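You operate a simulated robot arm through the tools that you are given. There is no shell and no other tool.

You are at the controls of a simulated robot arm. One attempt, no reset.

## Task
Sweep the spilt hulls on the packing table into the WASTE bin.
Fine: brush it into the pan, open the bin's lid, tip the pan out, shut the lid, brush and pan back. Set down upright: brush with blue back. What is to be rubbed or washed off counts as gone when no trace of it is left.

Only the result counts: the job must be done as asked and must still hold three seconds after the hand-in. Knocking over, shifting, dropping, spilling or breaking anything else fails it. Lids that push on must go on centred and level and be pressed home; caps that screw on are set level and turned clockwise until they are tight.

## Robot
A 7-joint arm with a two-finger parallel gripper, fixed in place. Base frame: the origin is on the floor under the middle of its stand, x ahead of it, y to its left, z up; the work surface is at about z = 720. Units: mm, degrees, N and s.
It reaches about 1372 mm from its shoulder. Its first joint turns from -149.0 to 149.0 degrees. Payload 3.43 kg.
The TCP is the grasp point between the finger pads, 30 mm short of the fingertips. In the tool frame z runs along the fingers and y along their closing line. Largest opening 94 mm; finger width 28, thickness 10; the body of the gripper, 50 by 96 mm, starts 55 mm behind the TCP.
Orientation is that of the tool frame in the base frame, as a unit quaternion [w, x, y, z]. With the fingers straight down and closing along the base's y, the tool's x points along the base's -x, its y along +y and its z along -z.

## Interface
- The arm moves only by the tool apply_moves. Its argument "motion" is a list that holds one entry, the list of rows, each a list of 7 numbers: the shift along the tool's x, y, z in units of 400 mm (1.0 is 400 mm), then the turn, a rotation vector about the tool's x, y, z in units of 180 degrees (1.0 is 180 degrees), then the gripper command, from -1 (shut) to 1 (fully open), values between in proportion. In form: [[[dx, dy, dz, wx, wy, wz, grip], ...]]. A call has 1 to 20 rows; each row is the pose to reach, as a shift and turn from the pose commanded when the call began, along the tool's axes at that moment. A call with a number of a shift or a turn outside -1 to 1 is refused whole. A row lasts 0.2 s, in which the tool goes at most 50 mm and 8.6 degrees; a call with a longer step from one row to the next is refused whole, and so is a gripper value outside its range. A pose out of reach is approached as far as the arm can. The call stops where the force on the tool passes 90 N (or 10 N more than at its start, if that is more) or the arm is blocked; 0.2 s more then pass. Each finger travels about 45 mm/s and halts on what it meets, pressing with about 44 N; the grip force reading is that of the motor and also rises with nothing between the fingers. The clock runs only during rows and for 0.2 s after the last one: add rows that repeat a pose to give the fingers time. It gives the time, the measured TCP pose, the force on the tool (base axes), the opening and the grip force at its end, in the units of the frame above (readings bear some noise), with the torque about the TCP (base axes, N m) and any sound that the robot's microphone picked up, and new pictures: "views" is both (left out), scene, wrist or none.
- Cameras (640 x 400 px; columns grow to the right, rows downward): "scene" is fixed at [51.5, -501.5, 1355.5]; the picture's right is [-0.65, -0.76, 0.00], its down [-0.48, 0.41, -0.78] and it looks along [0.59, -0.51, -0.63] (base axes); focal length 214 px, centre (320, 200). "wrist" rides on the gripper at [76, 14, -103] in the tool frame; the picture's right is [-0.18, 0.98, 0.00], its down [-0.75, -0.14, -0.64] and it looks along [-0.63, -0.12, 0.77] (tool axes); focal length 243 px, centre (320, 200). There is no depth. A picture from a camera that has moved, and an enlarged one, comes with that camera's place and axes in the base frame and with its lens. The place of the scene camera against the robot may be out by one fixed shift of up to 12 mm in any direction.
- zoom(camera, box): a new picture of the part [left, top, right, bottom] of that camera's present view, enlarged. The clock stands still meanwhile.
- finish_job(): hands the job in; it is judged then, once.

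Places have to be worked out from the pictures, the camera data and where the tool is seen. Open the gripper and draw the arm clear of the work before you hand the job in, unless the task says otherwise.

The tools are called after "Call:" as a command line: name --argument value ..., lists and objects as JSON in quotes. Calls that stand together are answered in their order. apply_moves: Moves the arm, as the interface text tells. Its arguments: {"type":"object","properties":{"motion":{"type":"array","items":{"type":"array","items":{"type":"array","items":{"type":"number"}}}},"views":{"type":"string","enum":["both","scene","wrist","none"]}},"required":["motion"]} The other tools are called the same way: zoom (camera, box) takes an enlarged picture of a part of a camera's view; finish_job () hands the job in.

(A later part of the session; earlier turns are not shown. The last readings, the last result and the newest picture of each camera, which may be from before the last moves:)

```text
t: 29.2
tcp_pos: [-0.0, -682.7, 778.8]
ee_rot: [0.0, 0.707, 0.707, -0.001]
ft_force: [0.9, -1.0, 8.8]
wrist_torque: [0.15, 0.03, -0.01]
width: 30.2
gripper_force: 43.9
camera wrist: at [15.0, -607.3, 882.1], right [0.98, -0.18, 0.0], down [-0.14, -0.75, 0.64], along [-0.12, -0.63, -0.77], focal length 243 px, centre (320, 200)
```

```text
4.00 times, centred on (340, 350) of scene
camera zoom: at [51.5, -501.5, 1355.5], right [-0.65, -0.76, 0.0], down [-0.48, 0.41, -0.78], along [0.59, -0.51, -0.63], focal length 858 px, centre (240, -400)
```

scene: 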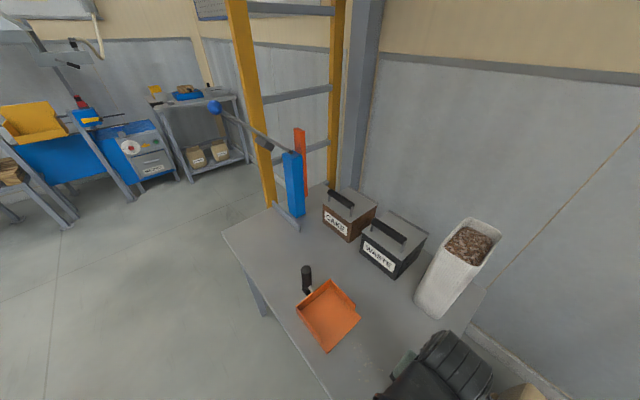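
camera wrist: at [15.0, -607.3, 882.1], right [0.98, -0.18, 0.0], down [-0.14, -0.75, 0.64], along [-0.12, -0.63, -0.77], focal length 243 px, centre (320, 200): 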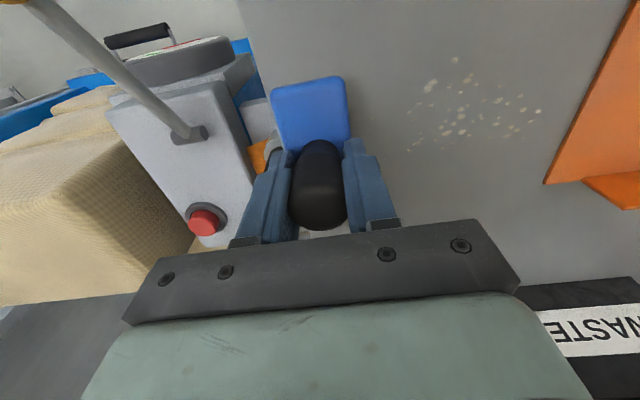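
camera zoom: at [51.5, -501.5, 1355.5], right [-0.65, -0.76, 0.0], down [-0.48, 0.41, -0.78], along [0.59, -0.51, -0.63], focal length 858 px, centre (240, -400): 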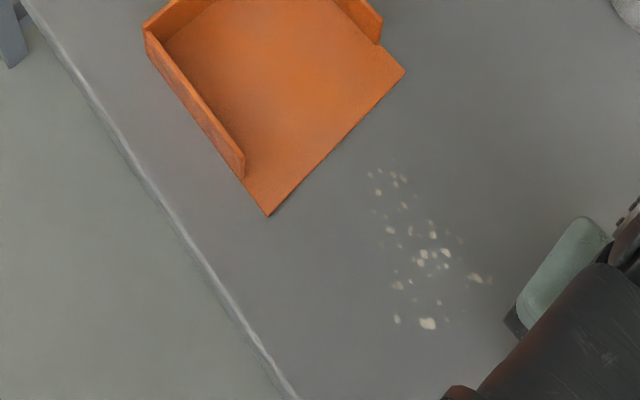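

The lip is about 2.5 mm thick. I sweep in +x at table height up to just before the lip (centre x≈145), then look.

Call:
apply_moves --motion '[[[0.005, 0.02, -0.001, 0, 0, 0, -1], [0.005, 0.055, -0.001, 0, 0, 0, -1], [0.005, 0.09, -0.001, 0, 0, 0, -1], [0.005, 0.125, -0.001, 0, 0, 0, -1], [0.005, 0.16, -0.001, 0, 0, 0, -1], [0.005, 0.195, -0.001, 0, 0, 0, -1], [0.005, 0.23, -0.001, 0, 0, 0, -1], [0.005, 0.265, -0.001, 0, 0, 0, -1], [0.005, 0.3, -0.001, 0, 0, 0, -1], [0.005, 0.33, -0.001, 0, 0, 0, -1], [0.005, 0.3525, -0.001, 0, 0, 0, -1], [0.005, 0.3525, -0.001, 0, 0, 0, -1]]]' --views "both"

Call:
zoom --camera "wrist" --box '[240, 0, 480, 200]'

Call:
zoom --camera "scene" --box '[280, 280, 440, 400]'

```text
t: 31.8
tcp_pos: [141.1, -681.1, 779.5]
ee_rot: [-0.001, 0.707, 0.707, 0.0]
ft_force: [0.1, -0.1, -0.6]
wrist_torque: [-0.02, -0.01, -0.01]
width: 30.0
gripper_force: 44.5
camera wrist: at [156.6, -605.7, 882.4], right [0.98, -0.18, 0.0], down [-0.14, -0.75, 0.64], along [-0.12, -0.63, -0.77], focal length 243 px, centre (320, 200)
```

scene: 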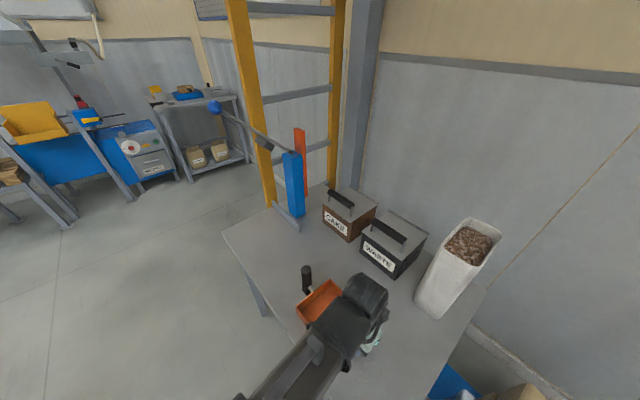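
wrist: 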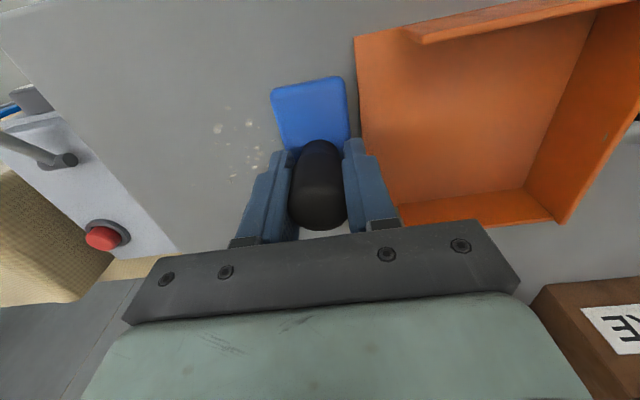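

```text
2.00 times, centred on (360, 100) of wrist
camera zoom: at [156.6, -605.7, 882.4], right [0.98, -0.18, 0.0], down [-0.14, -0.75, 0.64], along [-0.12, -0.63, -0.77], focal length 485 px, centre (240, 400)
```

zoom: 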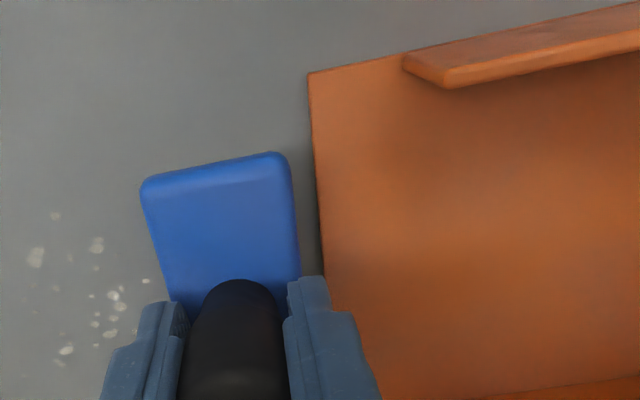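

```text
3.33 times, centred on (360, 340) of scene
camera zoom: at [51.5, -501.5, 1355.5], right [-0.65, -0.76, 0.0], down [-0.48, 0.41, -0.78], along [0.59, -0.51, -0.63], focal length 715 px, centre (187, -267)
```

zoom: 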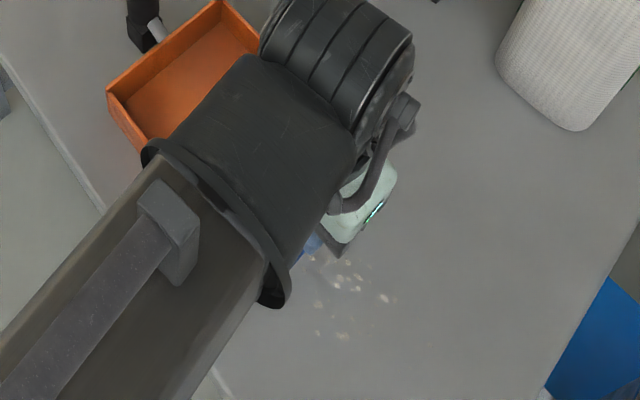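

The hulls were not moved: the brush hovered a hair above the table (no contact force). I lift, go back to the start and set it down with light pressure.

Call:
apply_moves --motion '[[[0, 0, -0.03, 0, 0, 0, -1], [0, -0.08, -0.04, 0, 0, 0, -1], [0, -0.18, -0.04, 0, 0, 0, -1], [0, -0.28, -0.04, 0, 0, 0, -1], [0, -0.35, -0.04, 0, 0, 0, -1], [0, -0.3525, -0.02, 0, 0, 0, -1], [0, -0.3525, -0.005, 0, 0, 0, -1], [0, -0.3525, 0.001, 0, 0, 0, -1], [0, -0.3525, 0.0015, 0, 0, 0, -1], [0, -0.3525, 0.0015, 0, 0, 0, -1]]]' --views "wrist"

```text
t: 34.0
tcp_pos: [-0.2, -681.2, 779.6]
ee_rot: [0.0, 0.707, 0.707, 0.0]
ft_force: [-0.8, 1.9, 8.9]
wrist_torque: [0.17, -0.03, 0.05]
width: 30.0
gripper_force: 43.8
camera wrist: at [15.2, -606.0, 882.1], right [0.98, -0.18, 0.0], down [-0.14, -0.75, 0.64], along [-0.12, -0.63, -0.77], focal length 243 px, centre (320, 200)
```

wrist: 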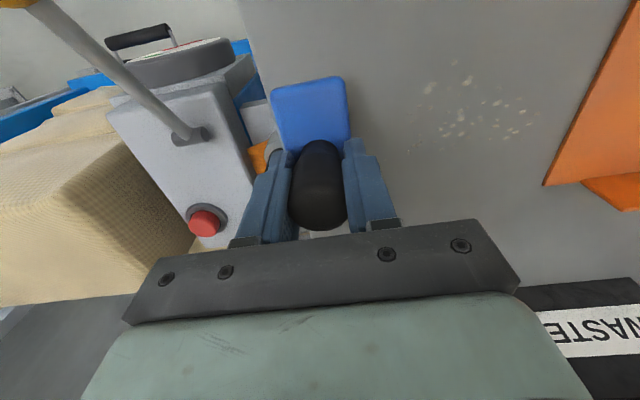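

Now there is about 10 N of contact. I sweep a first 60 mm at this pressure and check that the hulls move with the bristles.

Call:
apply_moves --motion '[[[0, 0.025, 0.0005, 0, 0, 0, -1], [0, 0.05, 0.0005, 0, 0, 0, -1], [0, 0.075, 0.0005, 0, 0, 0, -1], [0, 0.1, 0.0005, 0, 0, 0, -1], [0, 0.125, 0.0005, 0, 0, 0, -1], [0, 0.15, 0.0005, 0, 0, 0, -1]]]' --views "wrist"

Call:
zoom --camera "wrist" --box '[260, 30, 500, 190]'

```text
t: 35.4
tcp_pos: [58.0, -681.9, 778.8]
ee_rot: [0.0, 0.707, 0.708, -0.001]
ft_force: [-8.8, -0.5, 23.8]
wrist_torque: [0.09, 0.46, 0.04]
width: 29.9
gripper_force: 43.9
camera wrist: at [74.6, -605.2, 881.9], right [0.98, -0.18, 0.0], down [-0.14, -0.75, 0.64], along [-0.12, -0.63, -0.77], focal length 243 px, centre (320, 200)
```

wrist: 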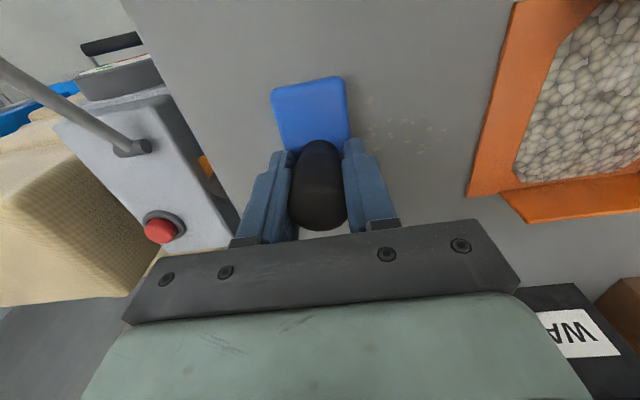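

```text
2.50 times, centred on (380, 110) of wrist
camera zoom: at [74.6, -605.2, 881.9], right [0.98, -0.18, 0.0], down [-0.14, -0.75, 0.64], along [-0.12, -0.63, -0.77], focal length 606 px, centre (170, 425)
```

zoom: 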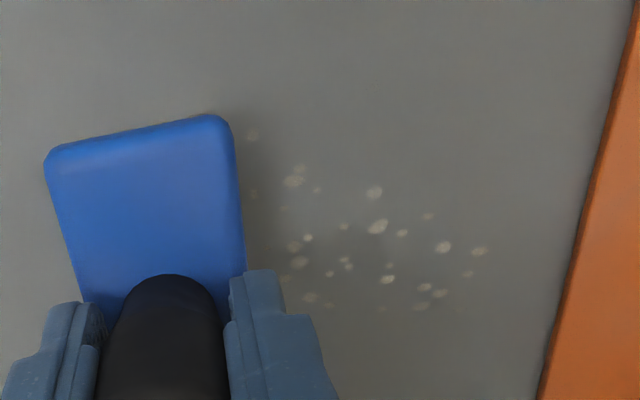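

With pressure the hulls vanish from under the brush and a heap appears in the pan – so it works. I carry the stroke on towards the pan lip.

Call:
apply_moves --motion '[[[0, 0.025, -0.0005, 0, 0, 0, -1], [0, 0.05, -0.0005, 0, 0, 0, -1], [0, 0.075, -0.0005, 0, 0, 0, -1], [0, 0.1, -0.0005, 0, 0, 0, -1], [0, 0.125, -0.0005, 0, 0, 0, -1], [0, 0.15, -0.0005, 0, 0, 0, -1], [0, 0.175, -0.0005, 0, 0, 0, -1], [0, 0.2, -0.0005, 0, 0, 0, -1], [0, 0.215, -0.0005, 0, 0, 0, -1]]]' --views "wrist"

Call:
zoom --camera "wrist" --box '[200, 0, 520, 200]'

```text
t: 37.4
tcp_pos: [145.4, -681.4, 778.8]
ee_rot: [0.001, 0.707, 0.707, 0.0]
ft_force: [-0.3, 1.0, 0.4]
wrist_torque: [0.01, 0.02, 0.01]
width: 30.0
gripper_force: 44.3
camera wrist: at [161.6, -605.5, 882.0], right [0.98, -0.18, 0.0], down [-0.14, -0.75, 0.64], along [-0.12, -0.63, -0.77], focal length 243 px, centre (320, 200)
```

wrist: 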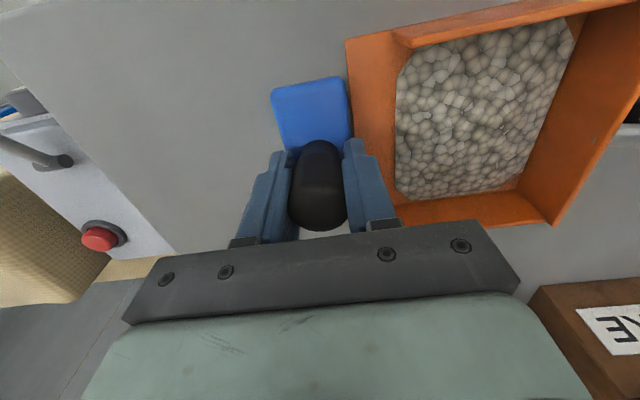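

```text
2.00 times, centred on (360, 100) of wrist
camera zoom: at [161.6, -605.5, 882.0], right [0.98, -0.18, 0.0], down [-0.14, -0.75, 0.64], along [-0.12, -0.63, -0.77], focal length 485 px, centre (240, 400)
```

zoom: 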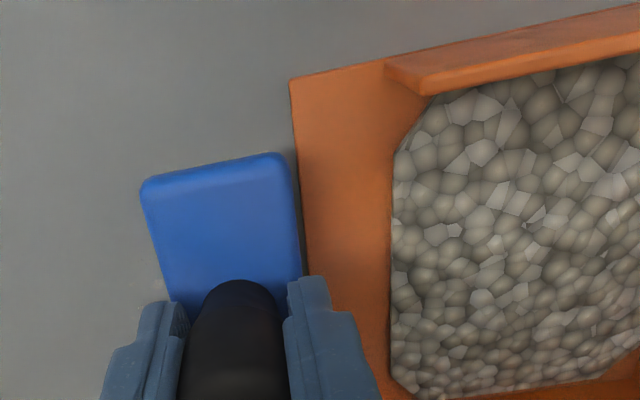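

The strip behind the brush looks clean and the pan holds a heap. I lift and step back to inspect the whole spill area for traces.

Call:
apply_moves --motion '[[[0, -0.01, -0.05, 0, 0, 0, -1], [0, -0.06, -0.14, 0, 0, 0, -1], [0, -0.15, -0.2, 0, 0, 0, -1], [0, -0.25, -0.25, 0, 0, 0, -1], [0, -0.33, -0.3, 0, 0, 0, -1], [0, -0.36, -0.3, 0, 0, 0, -1]]]' --views "both"

Call:
zoom --camera "wrist" --box '[260, 0, 500, 180]'

Call:
zoom --camera "scene" --box '[300, 290, 420, 400]'

```text
t: 38.8
tcp_pos: [0.6, -681.4, 898.2]
ee_rot: [0.0, 0.707, 0.707, 0.0]
ft_force: [-0.5, 0.0, -0.4]
wrist_torque: [0.01, -0.01, 0.01]
width: 30.0
gripper_force: 44.0
camera wrist: at [16.2, -605.9, 1001.9], right [0.98, -0.18, 0.0], down [-0.14, -0.75, 0.64], along [-0.12, -0.63, -0.77], focal length 243 px, centre (320, 200)
```

scene: 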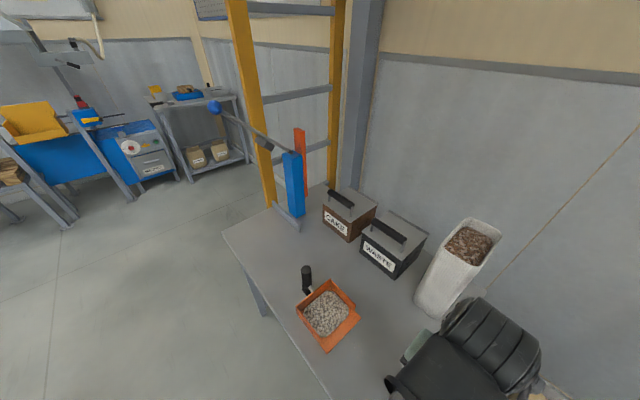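
wrist: 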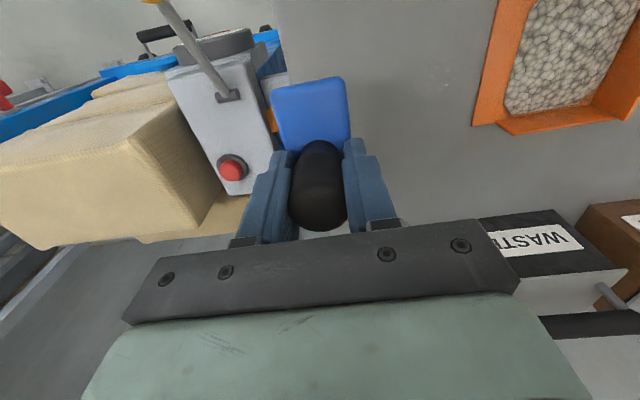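

```text
2.22 times, centred on (380, 90) of wrist
camera zoom: at [16.2, -605.9, 1001.9], right [0.98, -0.18, 0.0], down [-0.14, -0.75, 0.64], along [-0.12, -0.63, -0.77], focal length 539 px, centre (187, 444)
```

zoom: 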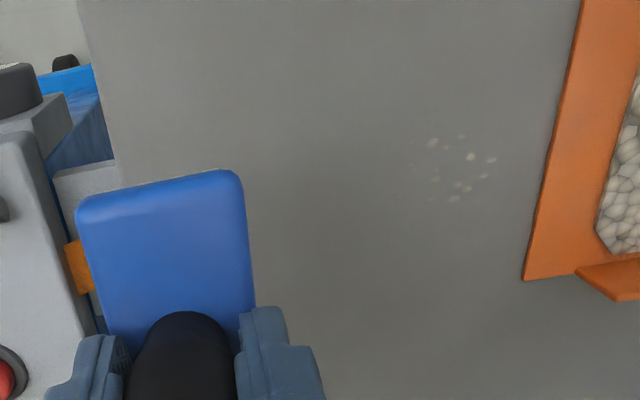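

```text
3.64 times, centred on (360, 345) of scene
camera zoom: at [51.5, -501.5, 1355.5], right [-0.65, -0.76, 0.0], down [-0.48, 0.41, -0.78], along [0.59, -0.51, -0.63], focal length 780 px, centre (174, -327)
```

zoom: 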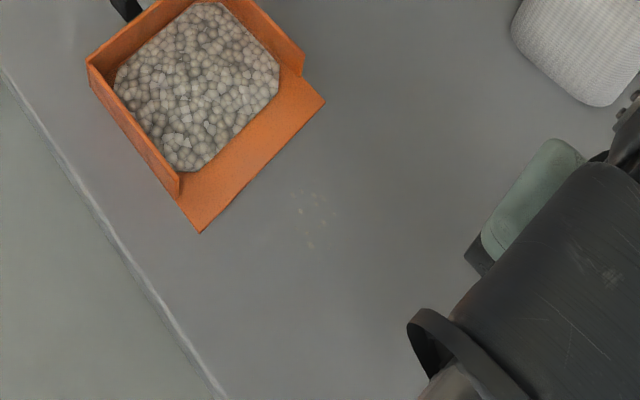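

Most is gone; faint remains at x≈108–147, y≈-706…-678. I zoom in more to look for any other traces.

Call:
zoom --camera "wrist" --box '[350, 10, 510, 110]'

Call:
zoom --camera "wrist" --box '[340, 0, 440, 130]'

Call:
zoom --camera "scene" --box '[350, 320, 420, 400]'

```text
4.00 times, centred on (430, 60) of wrist
camera zoom: at [16.2, -605.9, 1001.9], right [0.98, -0.18, 0.0], down [-0.14, -0.75, 0.64], along [-0.12, -0.63, -0.77], focal length 970 px, centre (-120, 760)
```

zoom: 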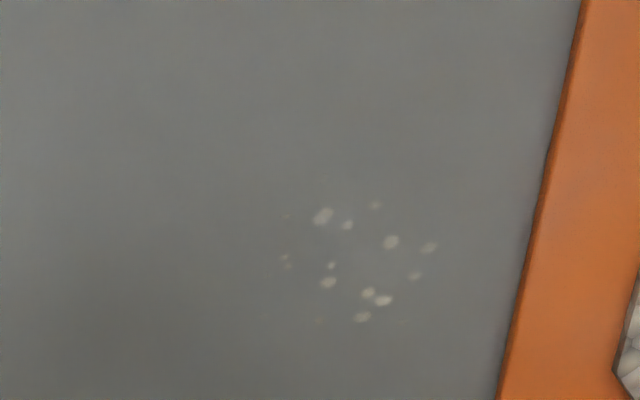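

```text
3.08 times, centred on (390, 65) of wrist
camera zoom: at [16.2, -605.9, 1001.9], right [0.98, -0.18, 0.0], down [-0.14, -0.75, 0.64], along [-0.12, -0.63, -0.77], focal length 746 px, centre (105, 615)
```

zoom: 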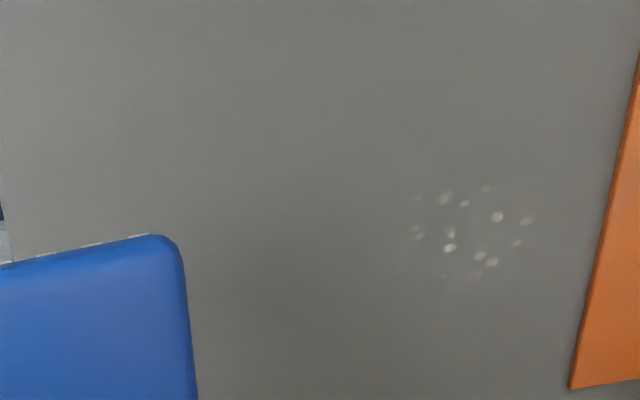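

```text
5.00 times, centred on (385, 360) of scene
camera zoom: at [51.5, -501.5, 1355.5], right [-0.65, -0.76, 0.0], down [-0.48, 0.41, -0.78], along [0.59, -0.51, -0.63], focal length 1072 px, centre (-5, -600)
```

zoom: 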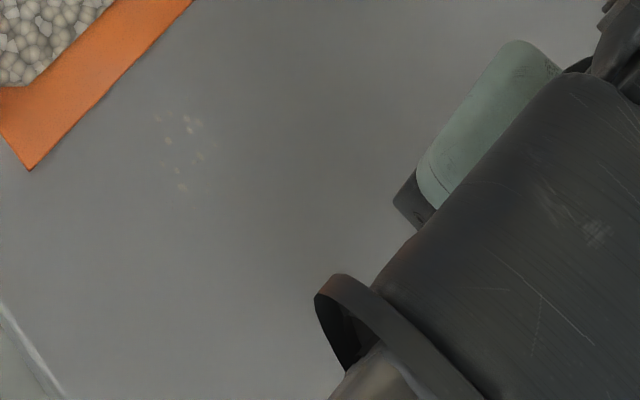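

I make a second stroke over that patch, y centre -690, from x≈70 with a bit more pressure.

Call:
apply_moves --motion '[[[-0.0215, 0.09, 0.06, 0, 0, 0, -1], [-0.0215, 0.165, 0.15, 0, 0, 0, -1], [-0.0215, 0.175, 0.25, 0, 0, 0, -1], [-0.0215, 0.175, 0.285, 0, 0, 0, -1], [-0.0215, 0.175, 0.297, 0, 0, 0, -1], [-0.0215, 0.175, 0.301, 0, 0, 0, -1], [-0.0215, 0.175, 0.301, 0, 0, 0, -1]]]' --views "none"

```text
t: 40.4
tcp_pos: [72.0, -689.9, 778.6]
ee_rot: [0.0, 0.707, 0.707, 0.0]
ft_force: [0.3, -0.7, 8.5]
wrist_torque: [0.16, 0.04, -0.03]
width: 30.0
gripper_force: 43.7
```

Contact is about 10 N here; I sweep to x≈152, pressing slightly lower as I go.

Call:
apply_moves --motion '[[[0, 0.02, 0.0005, 0, 0, 0, -1], [0, 0.04, 0.0005, 0, 0, 0, -1], [0, 0.06, 0.0005, 0, 0, 0, -1], [0, 0.08, 0.001, 0, 0, 0, -1], [0, 0.1, 0.001, 0, 0, 0, -1], [0, 0.12, 0.001, 0, 0, 0, -1], [0, 0.14, 0.001, 0, 0, 0, -1], [0, 0.16, 0.001, 0, 0, 0, -1], [0, 0.18, 0.001, 0, 0, 0, -1], [0, 0.195, 0.001, 0, 0, 0, -1]]]' --views "none"

```text
t: 42.6
tcp_pos: [148.9, -689.4, 778.4]
ee_rot: [0.0, 0.707, 0.708, 0.001]
ft_force: [-9.3, 0.3, 23.6]
wrist_torque: [0.0, 0.49, 0.04]
width: 29.9
gripper_force: 44.5
```

Firm contact held through the stroke. I lift and step back to inspect again.

Call:
apply_moves --motion '[[[0, -0.01, -0.05, 0, 0, 0, -1], [0, -0.06, -0.14, 0, 0, 0, -1], [0, -0.15, -0.2, 0, 0, 0, -1], [0, -0.25, -0.25, 0, 0, 0, -1], [0, -0.33, -0.3, 0, 0, 0, -1], [0, -0.36, -0.3, 0, 0, 0, -1]]]' --views "both"

Call:
zoom --camera "wrist" --box '[350, 10, 510, 110]'

Call:
zoom --camera "wrist" --box '[300, 0, 460, 130]'

Call:
zoom --camera "scene" --box '[310, 300, 410, 400]'

```text
t: 44.0
tcp_pos: [4.4, -690.0, 897.1]
ee_rot: [0.0, 0.707, 0.707, 0.0]
ft_force: [-0.1, 0.5, -1.1]
wrist_torque: [0.01, 0.01, 0.01]
width: 30.0
gripper_force: 44.6
camera wrist: at [20.3, -614.5, 1001.1], right [0.98, -0.18, 0.0], down [-0.14, -0.75, 0.64], along [-0.12, -0.63, -0.77], focal length 243 px, centre (320, 200)
```

scene: 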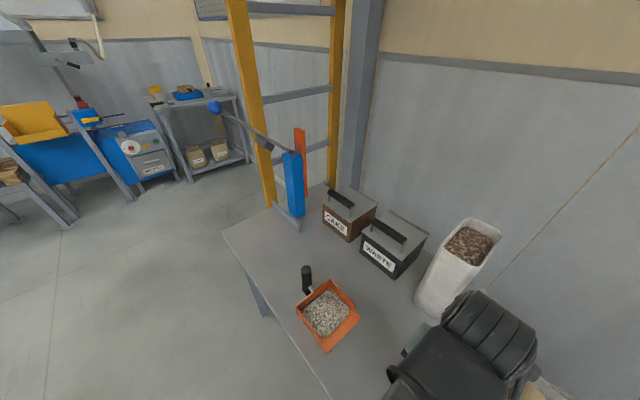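
wrist: 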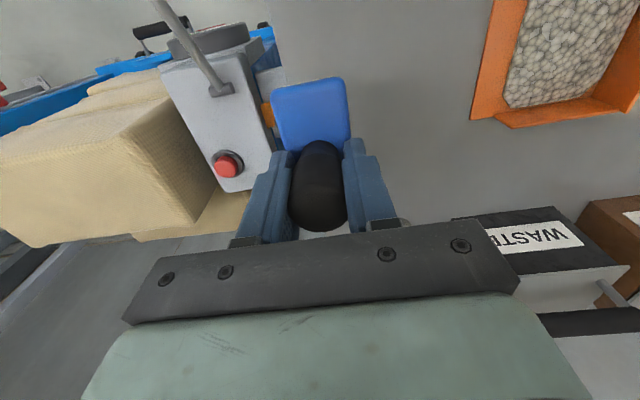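

```text
4.00 times, centred on (430, 60) of wrist
camera zoom: at [20.3, -614.5, 1001.1], right [0.98, -0.18, 0.0], down [-0.14, -0.75, 0.64], along [-0.12, -0.63, -0.77], focal length 970 px, centre (-120, 760)
```

zoom: 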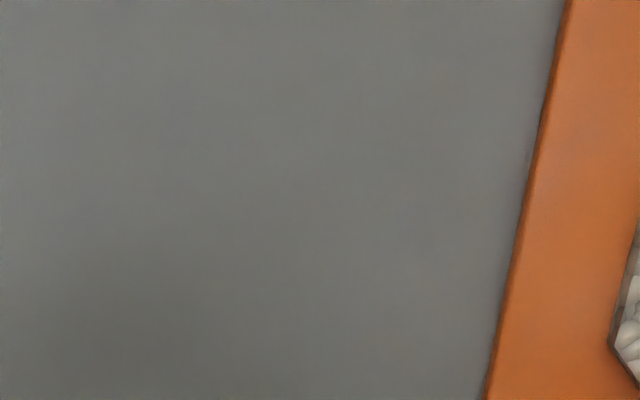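

```text
3.08 times, centred on (380, 65) of wrist
camera zoom: at [20.3, -614.5, 1001.1], right [0.98, -0.18, 0.0], down [-0.14, -0.75, 0.64], along [-0.12, -0.63, -0.77], focal length 746 px, centre (135, 615)
```

zoom: 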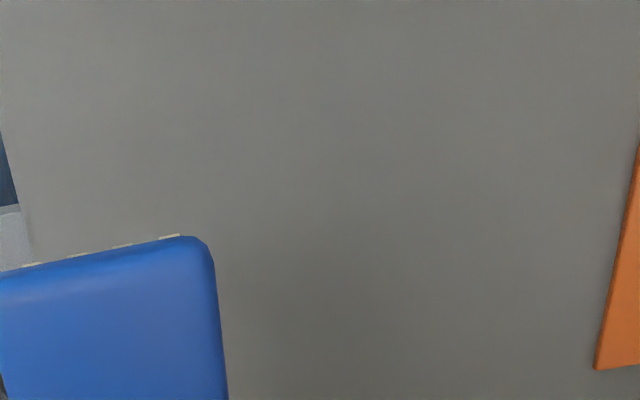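

```text
4.00 times, centred on (360, 350) of scene
camera zoom: at [51.5, -501.5, 1355.5], right [-0.65, -0.76, 0.0], down [-0.48, 0.41, -0.78], along [0.59, -0.51, -0.63], focal length 858 px, centre (160, -400)
```

zoom: 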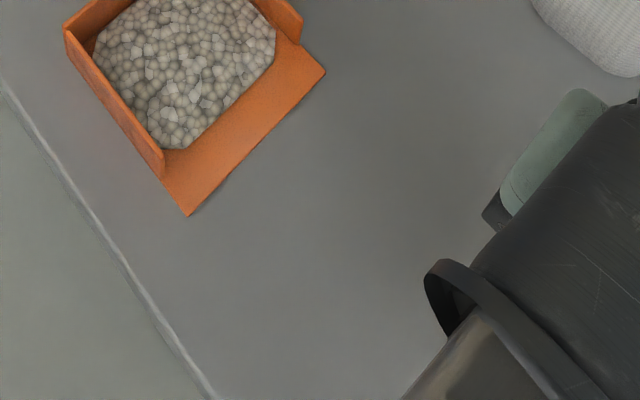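

The table looks clean. To be sure that no faint trace is left, I make two more light strokes (y -668 and y -702) over the whole former spill area.

Call:
apply_moves --motion '[[[0.055, 0, 0.08, 0, 0, 0, -1], [0.055, 0, 0.18, 0, 0, 0, -1], [0.055, 0, 0.26, 0, 0, 0, -1], [0.055, 0, 0.29, 0, 0, 0, -1], [0.055, 0, 0.2985, 0, 0, 0, -1], [0.055, 0.03, 0.2985, 0, 0, 0, -1], [0.055, 0.06, 0.2985, 0, 0, 0, -1], [0.055, 0.09, 0.2985, 0, 0, 0, -1], [0.055, 0.12, 0.2985, 0, 0, 0, -1], [0.055, 0.15, 0.299, 0, 0, 0, -1], [0.055, 0.18, 0.299, 0, 0, 0, -1], [0.055, 0.21, 0.2995, 0, 0, 0, -1], [0.055, 0.24, 0.2995, 0, 0, 0, -1], [0.055, 0.27, 0.2995, 0, 0, 0, -1], [0.055, 0.3, 0.2995, 0, 0, 0, -1], [0.055, 0.33, 0.2995, 0, 0, 0, -1], [0.055, 0.355, 0.2995, 0, 0, 0, -1]]]' --views "wrist"

```text
t: 47.6
tcp_pos: [145.8, -666.9, 777.4]
ee_rot: [0.001, 0.708, 0.707, -0.002]
ft_force: [-10.8, 0.0, 29.9]
wrist_torque: [0.09, 0.5, 0.05]
width: 30.0
gripper_force: 44.4
camera wrist: at [162.7, -591.7, 881.5], right [0.98, -0.18, 0.0], down [-0.14, -0.75, 0.64], along [-0.12, -0.63, -0.77], focal length 243 px, centre (320, 200)
```

wrist: 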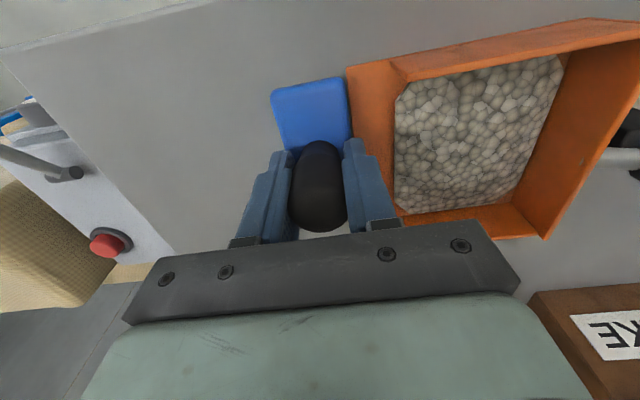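

Call:
apply_moves --motion '[[[0, 0, -0.05, 0, 0, 0, -1], [-0.04, -0.1, -0.06, 0, 0, 0, -1], [-0.085, -0.2, -0.06, 0, 0, 0, -1], [-0.085, -0.3, -0.06, 0, 0, 0, -1], [-0.085, -0.355, -0.04, 0, 0, 0, -1], [-0.085, -0.355, -0.01, 0, 0, 0, -1], [-0.085, -0.355, -0.001, 0, 0, 0, -1], [-0.085, -0.32, -0.001, 0, 0, 0, -1], [-0.085, -0.285, -0.001, 0, 0, 0, -1], [-0.085, -0.25, -0.001, 0, 0, 0, -1], [-0.085, -0.215, -0.001, 0, 0, 0, -1], [-0.085, -0.18, -0.0005, 0, 0, 0, -1], [-0.085, -0.145, -0.0005, 0, 0, 0, -1], [-0.085, -0.11, 0, 0, 0, 0, -1], [-0.085, -0.075, 0, 0, 0, 0, -1], [-0.085, -0.04, 0, 0, 0, 0, -1], [-0.085, 0, 0, 0, 0, 0, -1]]]' --views "wrist"

```text
t: 51.2
tcp_pos: [147.6, -701.4, 778.6]
ee_rot: [0.0, 0.707, 0.707, 0.0]
ft_force: [-6.0, -0.2, 16.9]
wrist_torque: [-0.09, 0.31, 0.04]
width: 29.9
gripper_force: 44.0
camera wrist: at [163.0, -625.5, 881.5], right [0.98, -0.18, 0.0], down [-0.14, -0.75, 0.64], along [-0.12, -0.63, -0.77], focal length 243 px, centre (320, 200)
```

wrist: 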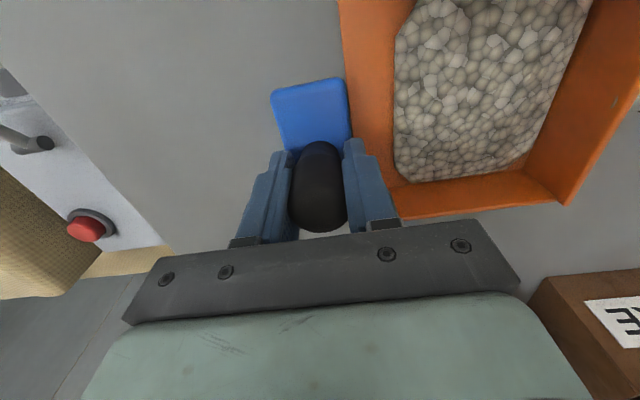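

Both extra strokes had solid contact. Now I lift and carry the brush back towards its place at about (610.4,-672), over the pan handle and then low under the lever.

Call:
apply_moves --motion '[[[0, 0, -0.06, 0, 0, 0, -1], [0, 0, -0.16, 0, 0, 0, -1], [0, 0, -0.27, 0, 0, 0, -1], [0.01, 0.02, -0.37, 0, 0, 0, -1], [0.02, 0.1, -0.4, 0, 0, 0, -1], [0.03, 0.2, -0.4, 0, 0, 0, -1], [0.04, 0.3, -0.4, 0, 0, 0, -1], [0.05, 0.4, -0.4, 0, 0, 0, -1], [0.06, 0.5, -0.4, 0, 0, 0, -1], [0.07, 0.6, -0.4, 0, 0, 0, -1], [0.074, 0.7, -0.38, 0, 0, 0, -1], [0.074, 0.8, -0.32, 0, 0, 0, -1], [0.074, 0.9, -0.26, 0, 0, 0, -1], [0.074, 0.98, -0.2, 0, 0, 0, -1], [0.074, 1.0, -0.18, 0, 0, 0, -1], [0.074, 1.0, -0.18, 0, 0, 0, -1]]]' --views "both"

```text
t: 54.6
tcp_pos: [548.1, -672.4, 848.9]
ee_rot: [0.0, 0.707, 0.708, 0.0]
ft_force: [-0.1, -0.8, -1.1]
wrist_torque: [-0.01, 0.02, -0.01]
width: 30.1
gripper_force: 43.9
camera wrist: at [563.2, -596.6, 952.8], right [0.98, -0.18, 0.0], down [-0.14, -0.75, 0.64], along [-0.12, -0.63, -0.77], focal length 243 px, centre (320, 200)
```

scene: 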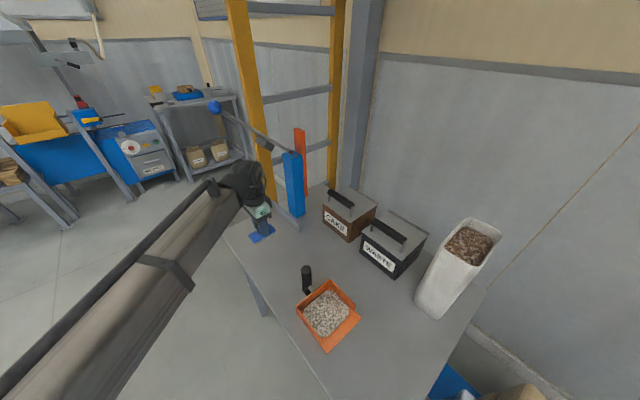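
wrist: 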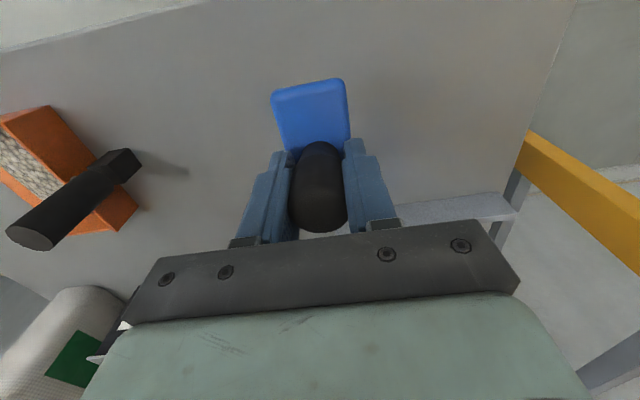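

The brush is still well held. I move over its place and lower it gently to the table.

Call:
apply_moves --motion '[[[0, 0.08, 0.02, 0, 0, 0, -1], [0, 0.15, 0.06, 0, 0, 0, -1], [0, 0.156, 0.11, 0, 0, 0, -1], [0, 0.156, 0.15, 0, 0, 0, -1], [0, 0.156, 0.168, 0, 0, 0, -1], [0, 0.156, 0.174, 0, 0, 0, -1], [0, 0.156, 0.177, 0, 0, 0, -1], [0, 0.156, 0.177, 0, 0, 0, -1]]]' --views "wrist"

```text
t: 56.4
tcp_pos: [609.4, -671.3, 778.0]
ee_rot: [0.0, 0.707, 0.707, 0.0]
ft_force: [-0.7, 0.3, -0.5]
wrist_torque: [0.02, 0.02, 0.04]
width: 30.0
gripper_force: 43.9
camera wrist: at [625.4, -596.6, 881.9], right [0.98, -0.18, 0.0], down [-0.14, -0.75, 0.64], along [-0.12, -0.63, -0.77], focal length 243 px, centre (320, 200)
```

wrist: 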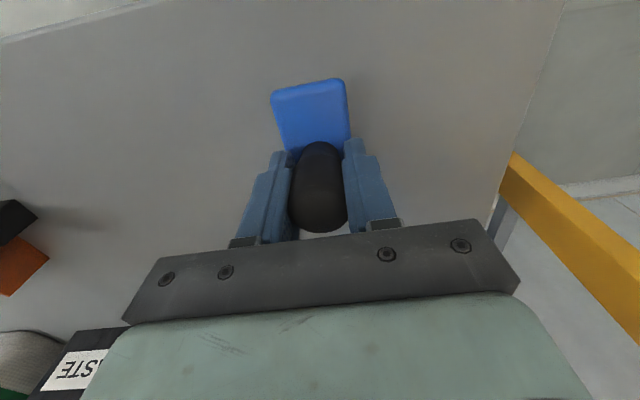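

Call:
apply_moves --motion '[[[0, 0.001, 0.001, 0, 0, 0, -1], [0, 0.001, 0.002, 0, 0, 0, -1], [0, 0.001, 0.003, 0, 0, 0, -1], [0, 0.001, 0.003, 0, 0, 0, -1]]]' --views "none"

```text
t: 57.4
tcp_pos: [610.9, -672.5, 777.8]
ee_rot: [0.0, 0.708, 0.706, 0.0]
ft_force: [-1.5, -0.1, 8.4]
wrist_torque: [0.05, 0.09, 0.04]
width: 30.4
gripper_force: 43.8
```

The brush rests on the table (about 9 N). I open the gripper gradually and then rise slowly off the knob.

Call:
apply_moves --motion '[[[0, 0, -0.001, 0, 0, 0, -0.3], [0, 0, -0.001, 0, 0, 0, -0.1], [0, 0, -0.001, 0, 0, 0, 0.2], [0, 0, -0.001, 0, 0, 0, 0.6], [0, 0, -0.001, 0, 0, 0, 1], [0, 0, -0.001, 0, 0, 0, 1], [0, 0, -0.001, 0, 0, 0, 1], [0, 0, -0.03, 0, 0, 0, 1], [0, 0, -0.09, 0, 0, 0, 1], [0, 0, -0.17, 0, 0, 0, 1], [0, 0, -0.25, 0, 0, 0, 1], [0, 0, -0.25, 0, 0, 0, 1]]]' --views "both"

Call:
zoom --camera "wrist" --box '[270, 40, 370, 160]'

```text
t: 60.0
tcp_pos: [610.7, -672.9, 877.6]
ee_rot: [0.0, 0.707, 0.707, 0.0]
ft_force: [1.0, 0.3, 0.1]
wrist_torque: [0.01, -0.03, -0.01]
width: 94.0
gripper_force: 0.0
camera wrist: at [626.2, -596.4, 981.1], right [0.98, -0.18, 0.0], down [-0.14, -0.75, 0.64], along [-0.12, -0.63, -0.77], focal length 243 px, centre (320, 200)
```

scene: 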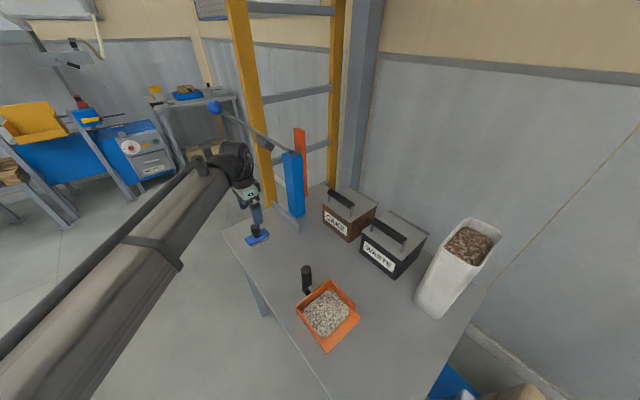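
wrist: 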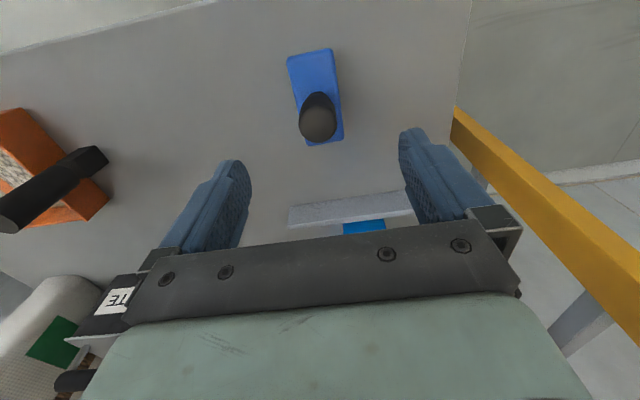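

```text
3.33 times, centred on (320, 100) of wrist
camera zoom: at [626.2, -596.4, 981.1], right [0.98, -0.18, 0.0], down [-0.14, -0.75, 0.64], along [-0.12, -0.63, -0.77], focal length 809 px, centre (320, 533)
```

zoom: 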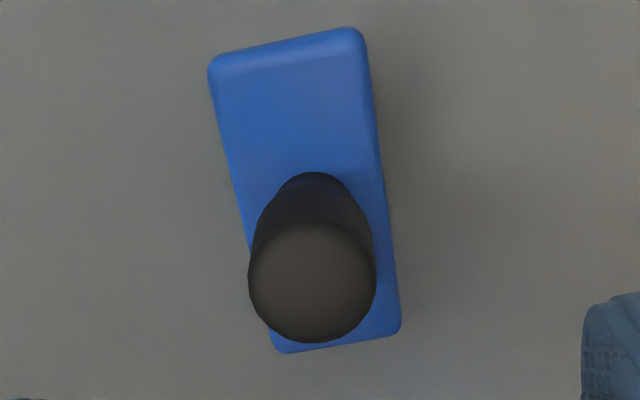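

The brush is back upright within about 1.5 mm of its original place. Next I withdraw and position the wrist camera to study the WASTE bin.

Call:
apply_moves --motion '[[[0, -0.1, 0, 0, 0, 0, 1], [0, -0.2, 0, 0, 0, 0, 1], [0, -0.3, -0.03, 0, 0, 0, 1], [-0.03, -0.4, -0.08, 0, 0, 0, 1], [-0.08, -0.49, -0.12, 0, 0, 0, 1], [-0.13, -0.58, -0.16, 0, 0, 0, 1], [-0.18, -0.66, -0.2, 0, 0, 0, 1], [-0.23, -0.74, -0.24, 0, 0, 0, 1], [-0.28, -0.82, -0.28, 0, 0, 0, 1], [-0.3175, -0.877, -0.306, 0, 0, 0, 1], [-0.3175, -0.877, -0.306, 0, 0, 0, 1]]]' --views "both"

Call:
zoom --camera "wrist" --box '[200, 0, 440, 200]'

Call:
zoom --camera "scene" --box '[220, 190, 300, 250]'

```text
t: 62.4
tcp_pos: [259.9, -798.4, 1000.4]
ee_rot: [-0.001, 0.707, 0.707, -0.001]
ft_force: [-0.2, -0.5, 0.4]
wrist_torque: [0.01, -0.01, -0.02]
width: 94.0
gripper_force: 0.1
camera wrist: at [275.3, -723.8, 1104.4], right [0.98, -0.18, 0.0], down [-0.14, -0.75, 0.64], along [-0.12, -0.63, -0.77], focal length 243 px, centre (320, 200)
```

scene: 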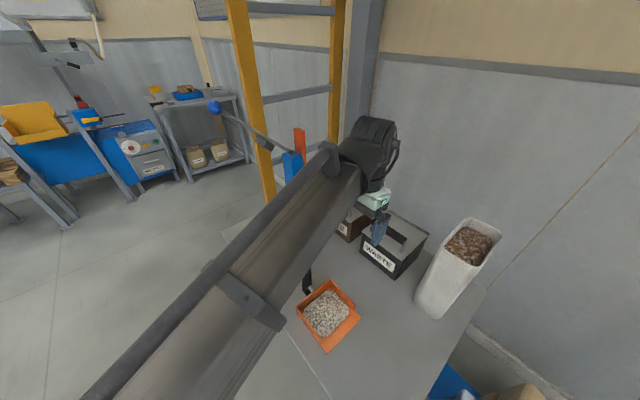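
wrist: 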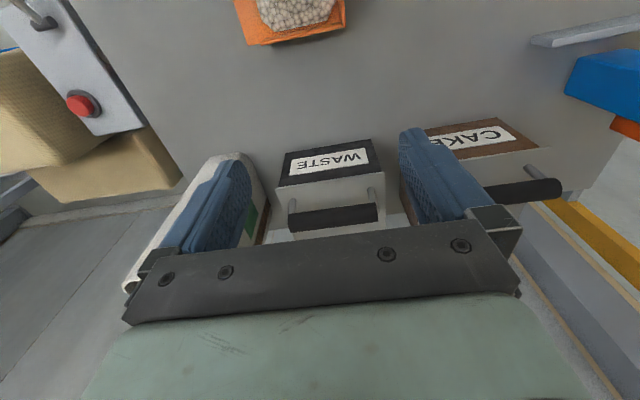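

```text
2.00 times, centred on (320, 100) of wrist
camera zoom: at [275.3, -723.8, 1104.4], right [0.98, -0.18, 0.0], down [-0.14, -0.75, 0.64], along [-0.12, -0.63, -0.77], focal length 485 px, centre (320, 400)
```

zoom: 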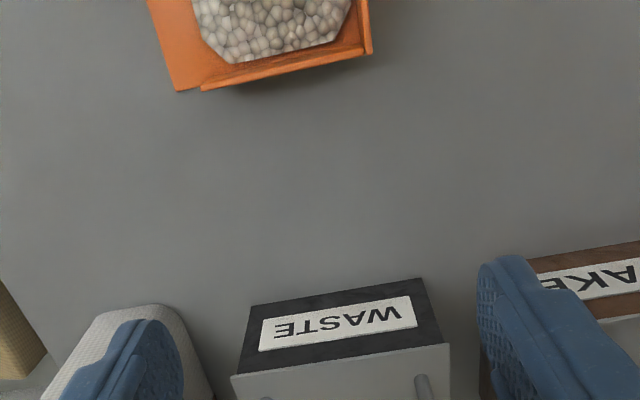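

```text
6.67 times, centred on (260, 220) of scene
camera zoom: at [51.5, -501.5, 1355.5], right [-0.65, -0.76, 0.0], down [-0.48, 0.41, -0.78], along [0.59, -0.51, -0.63], focal length 1430 px, centre (720, 67)
```

zoom: 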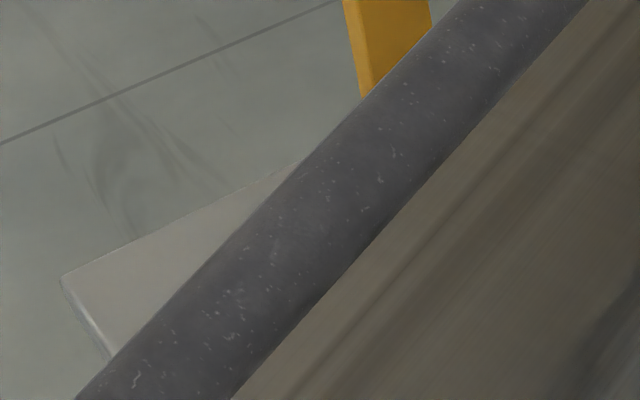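

Bin front at y≈-919, x 175–326. I move the camera further over it to see the handle and the hinge.

Call:
apply_moves --motion '[[[-0.08, -0.008, 0, 0, 0, 0, 1], [-0.17, -0.016, 0, 0, 0, 0, 1], [-0.255, -0.025, 0, 0, 0, 0, 1], [-0.3, -0.025, 0, 0, 0, 0, 1], [-0.3, -0.025, 0, 0, 0, 0, 1]]]' --views "both"

Call:
zoom --camera "wrist" --box '[220, 50, 440, 240]'

Call:
zoom --camera "scene" --box '[340, 180, 500, 300]'

```text
t: 63.6
tcp_pos: [249.4, -918.8, 1000.6]
ee_rot: [0.0, 0.707, 0.707, 0.0]
ft_force: [0.1, 0.2, -0.5]
wrist_torque: [0.01, 0.0, 0.02]
width: 93.9
gripper_force: 0.1
camera wrist: at [265.0, -844.1, 1103.9], right [0.98, -0.18, 0.0], down [-0.14, -0.75, 0.64], along [-0.12, -0.63, -0.77], focal length 243 px, centre (320, 200)
```

scene: 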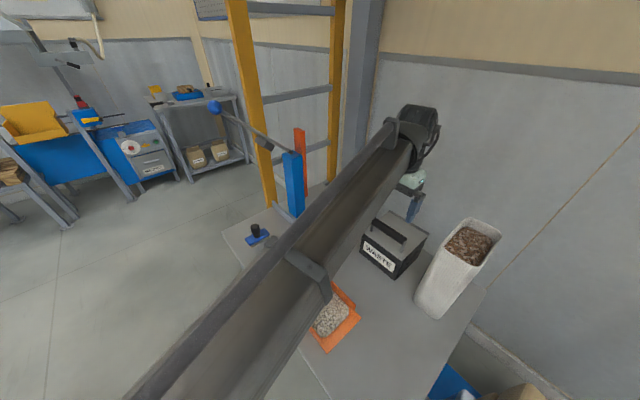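
wrist: 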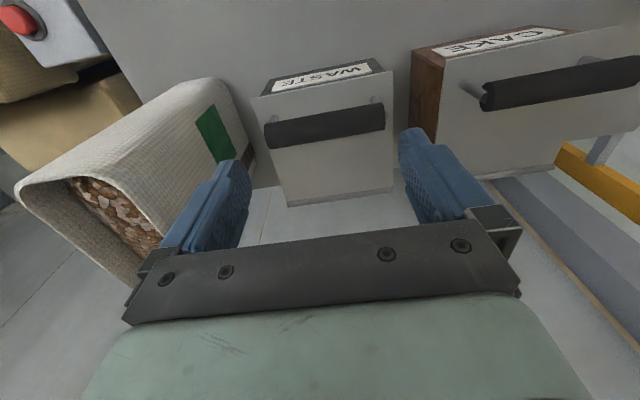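

```text
2.11 times, centred on (330, 145) of wrist
camera zoom: at [265.0, -844.1, 1103.9], right [0.98, -0.18, 0.0], down [-0.14, -0.75, 0.64], along [-0.12, -0.63, -0.77], focal length 511 px, centre (299, 316)
```

zoom: 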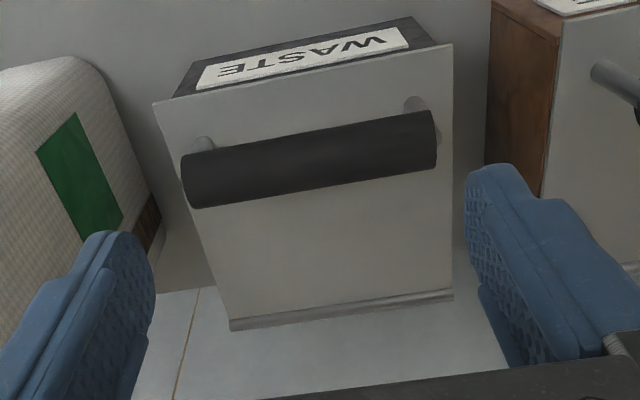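

```text
3.33 times, centred on (420, 240) of scene
camera zoom: at [51.5, -501.5, 1355.5], right [-0.65, -0.76, 0.0], down [-0.48, 0.41, -0.78], along [0.59, -0.51, -0.63], focal length 715 px, centre (-13, 67)
```

zoom: 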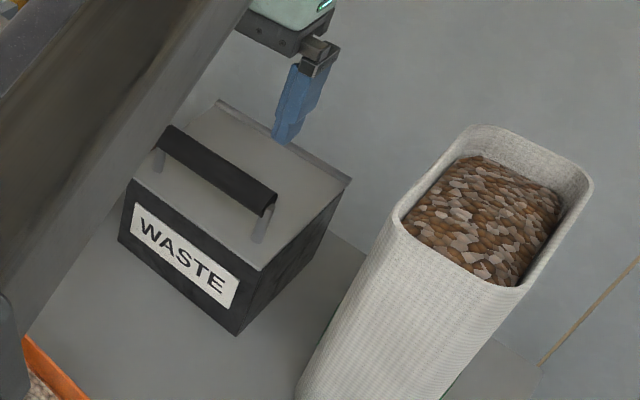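

The lid (x 172–328, y -914…-1073) has a hinge at the back and a round bar handle at about y -942, z 868. I turn the gripper back 90° (closing along y, across the bar) above the handle and look at it end-on.

Call:
apply_moves --motion '[[[0, 0, 0, 0, 0, -0.045, 1], [0, 0, 0, 0, 0, -0.09, 1], [0, 0, 0, 0, 0, -0.135, 1], [-0.01, 0, 0, 0, 0, -0.18, 1], [-0.02, 0, 0, 0, 0, -0.225, 1], [-0.03, 0, 0, 0, 0, -0.27, 1], [-0.04, 0, 0, 0, 0, -0.315, 1], [-0.05, 0, 0, 0, 0, -0.36, 1], [-0.058, 0, 0, 0, 0, -0.405, 1], [-0.058, 0, 0, 0, 0, -0.45, 1], [-0.058, 0, 0, 0, 0, -0.495, 1], [-0.058, 0, 0, 0, 0, -0.5, 1], [-0.058, 0, 0, 0, 0, -0.5, 1]]]' --views "both"

Call:
zoom --camera "wrist" --box '[200, 0, 440, 240]'

```text
t: 66.4
tcp_pos: [249.5, -942.3, 999.2]
ee_rot: [0.0, -0.001, 1.0, 0.0]
ft_force: [0.1, 0.1, 0.4]
wrist_torque: [-0.01, -0.02, -0.03]
width: 93.9
gripper_force: 0.2
camera wrist: at [174.8, -929.0, 1103.6], right [0.18, 0.98, 0.0], down [0.75, -0.14, 0.64], along [0.63, -0.12, -0.77], focal length 243 px, centre (320, 200)
```

scene: 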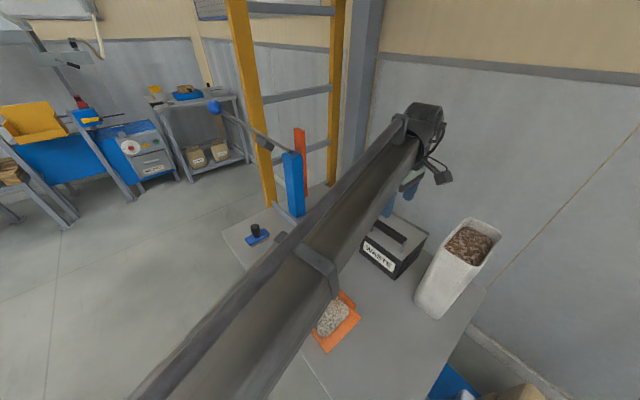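
wrist: 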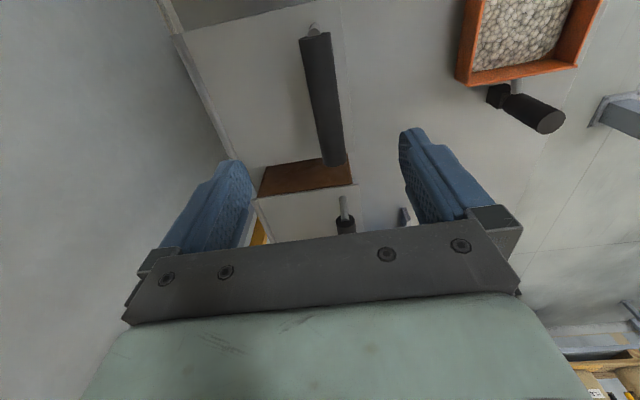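

```text
1.67 times, centred on (320, 120) of wrist
camera zoom: at [174.8, -929.0, 1103.6], right [0.18, 0.98, 0.0], down [0.75, -0.14, 0.64], along [0.63, -0.12, -0.77], focal length 404 px, centre (320, 333)
```

zoom: 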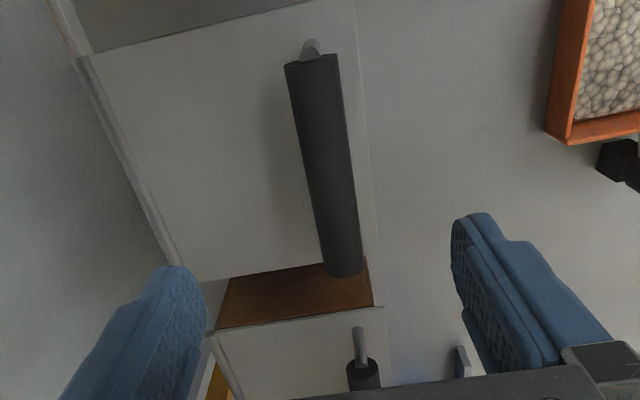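

The bar is centred at about (252,-938.5,876), roughly 24 mm thick. I descend over it and close.

Call:
apply_moves --motion '[[[-0.006, 0.0095, 0.06, 0, 0, 0, 1], [-0.006, 0.0095, 0.14, 0, 0, 0, 1], [-0.006, 0.0095, 0.22, 0, 0, 0, 1], [-0.006, 0.0095, 0.275, 0, 0, 0, 1], [-0.006, 0.0095, 0.293, 0, 0, 0, 1], [-0.006, 0.0095, 0.293, 0, 0, 0, 1]]]' --views "both"

Call:
zoom --camera "wrist" --box '[200, 50, 440, 240]'

```text
t: 67.8
tcp_pos: [252.9, -939.6, 883.0]
ee_rot: [0.001, 0.0, 1.0, 0.0]
ft_force: [-0.2, -0.2, -0.8]
wrist_torque: [0.01, -0.03, 0.03]
width: 93.9
gripper_force: 0.1
camera wrist: at [177.2, -925.0, 986.1], right [0.18, 0.98, 0.0], down [0.75, -0.14, 0.64], along [0.63, -0.12, -0.77], focal length 243 px, centre (320, 200)
```

scene: 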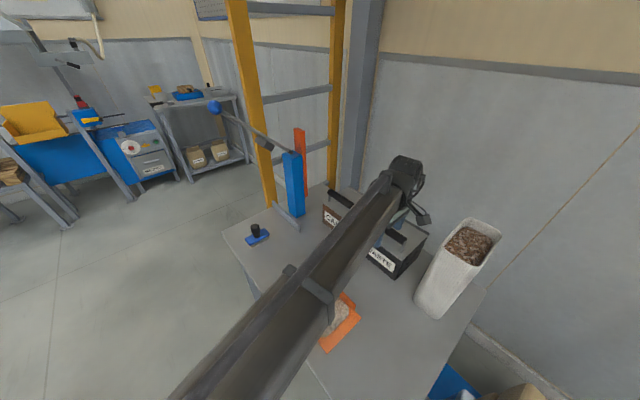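
wrist: 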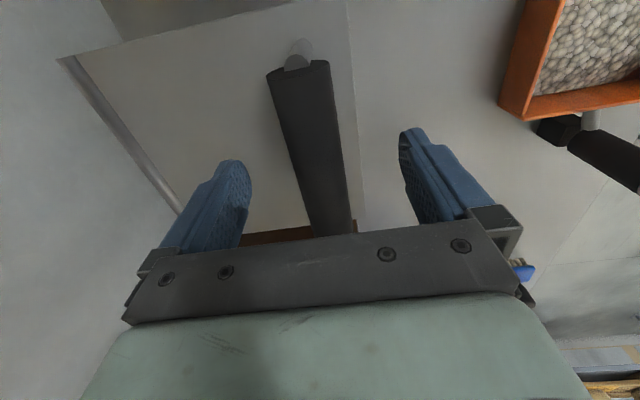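

```text
2.11 times, centred on (320, 145) of wrist
camera zoom: at [177.2, -925.0, 986.1], right [0.18, 0.98, 0.0], down [0.75, -0.14, 0.64], along [0.63, -0.12, -0.77], focal length 511 px, centre (320, 316)
```

zoom: 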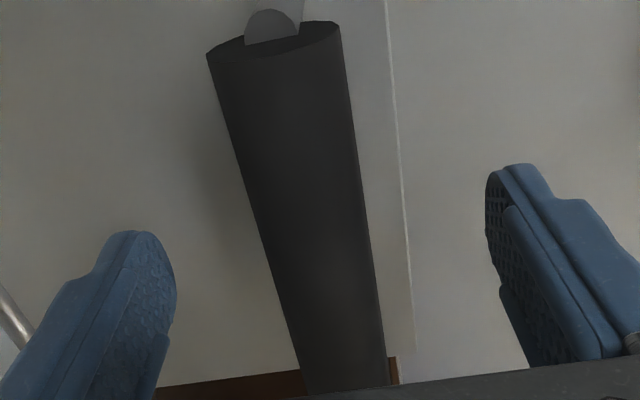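

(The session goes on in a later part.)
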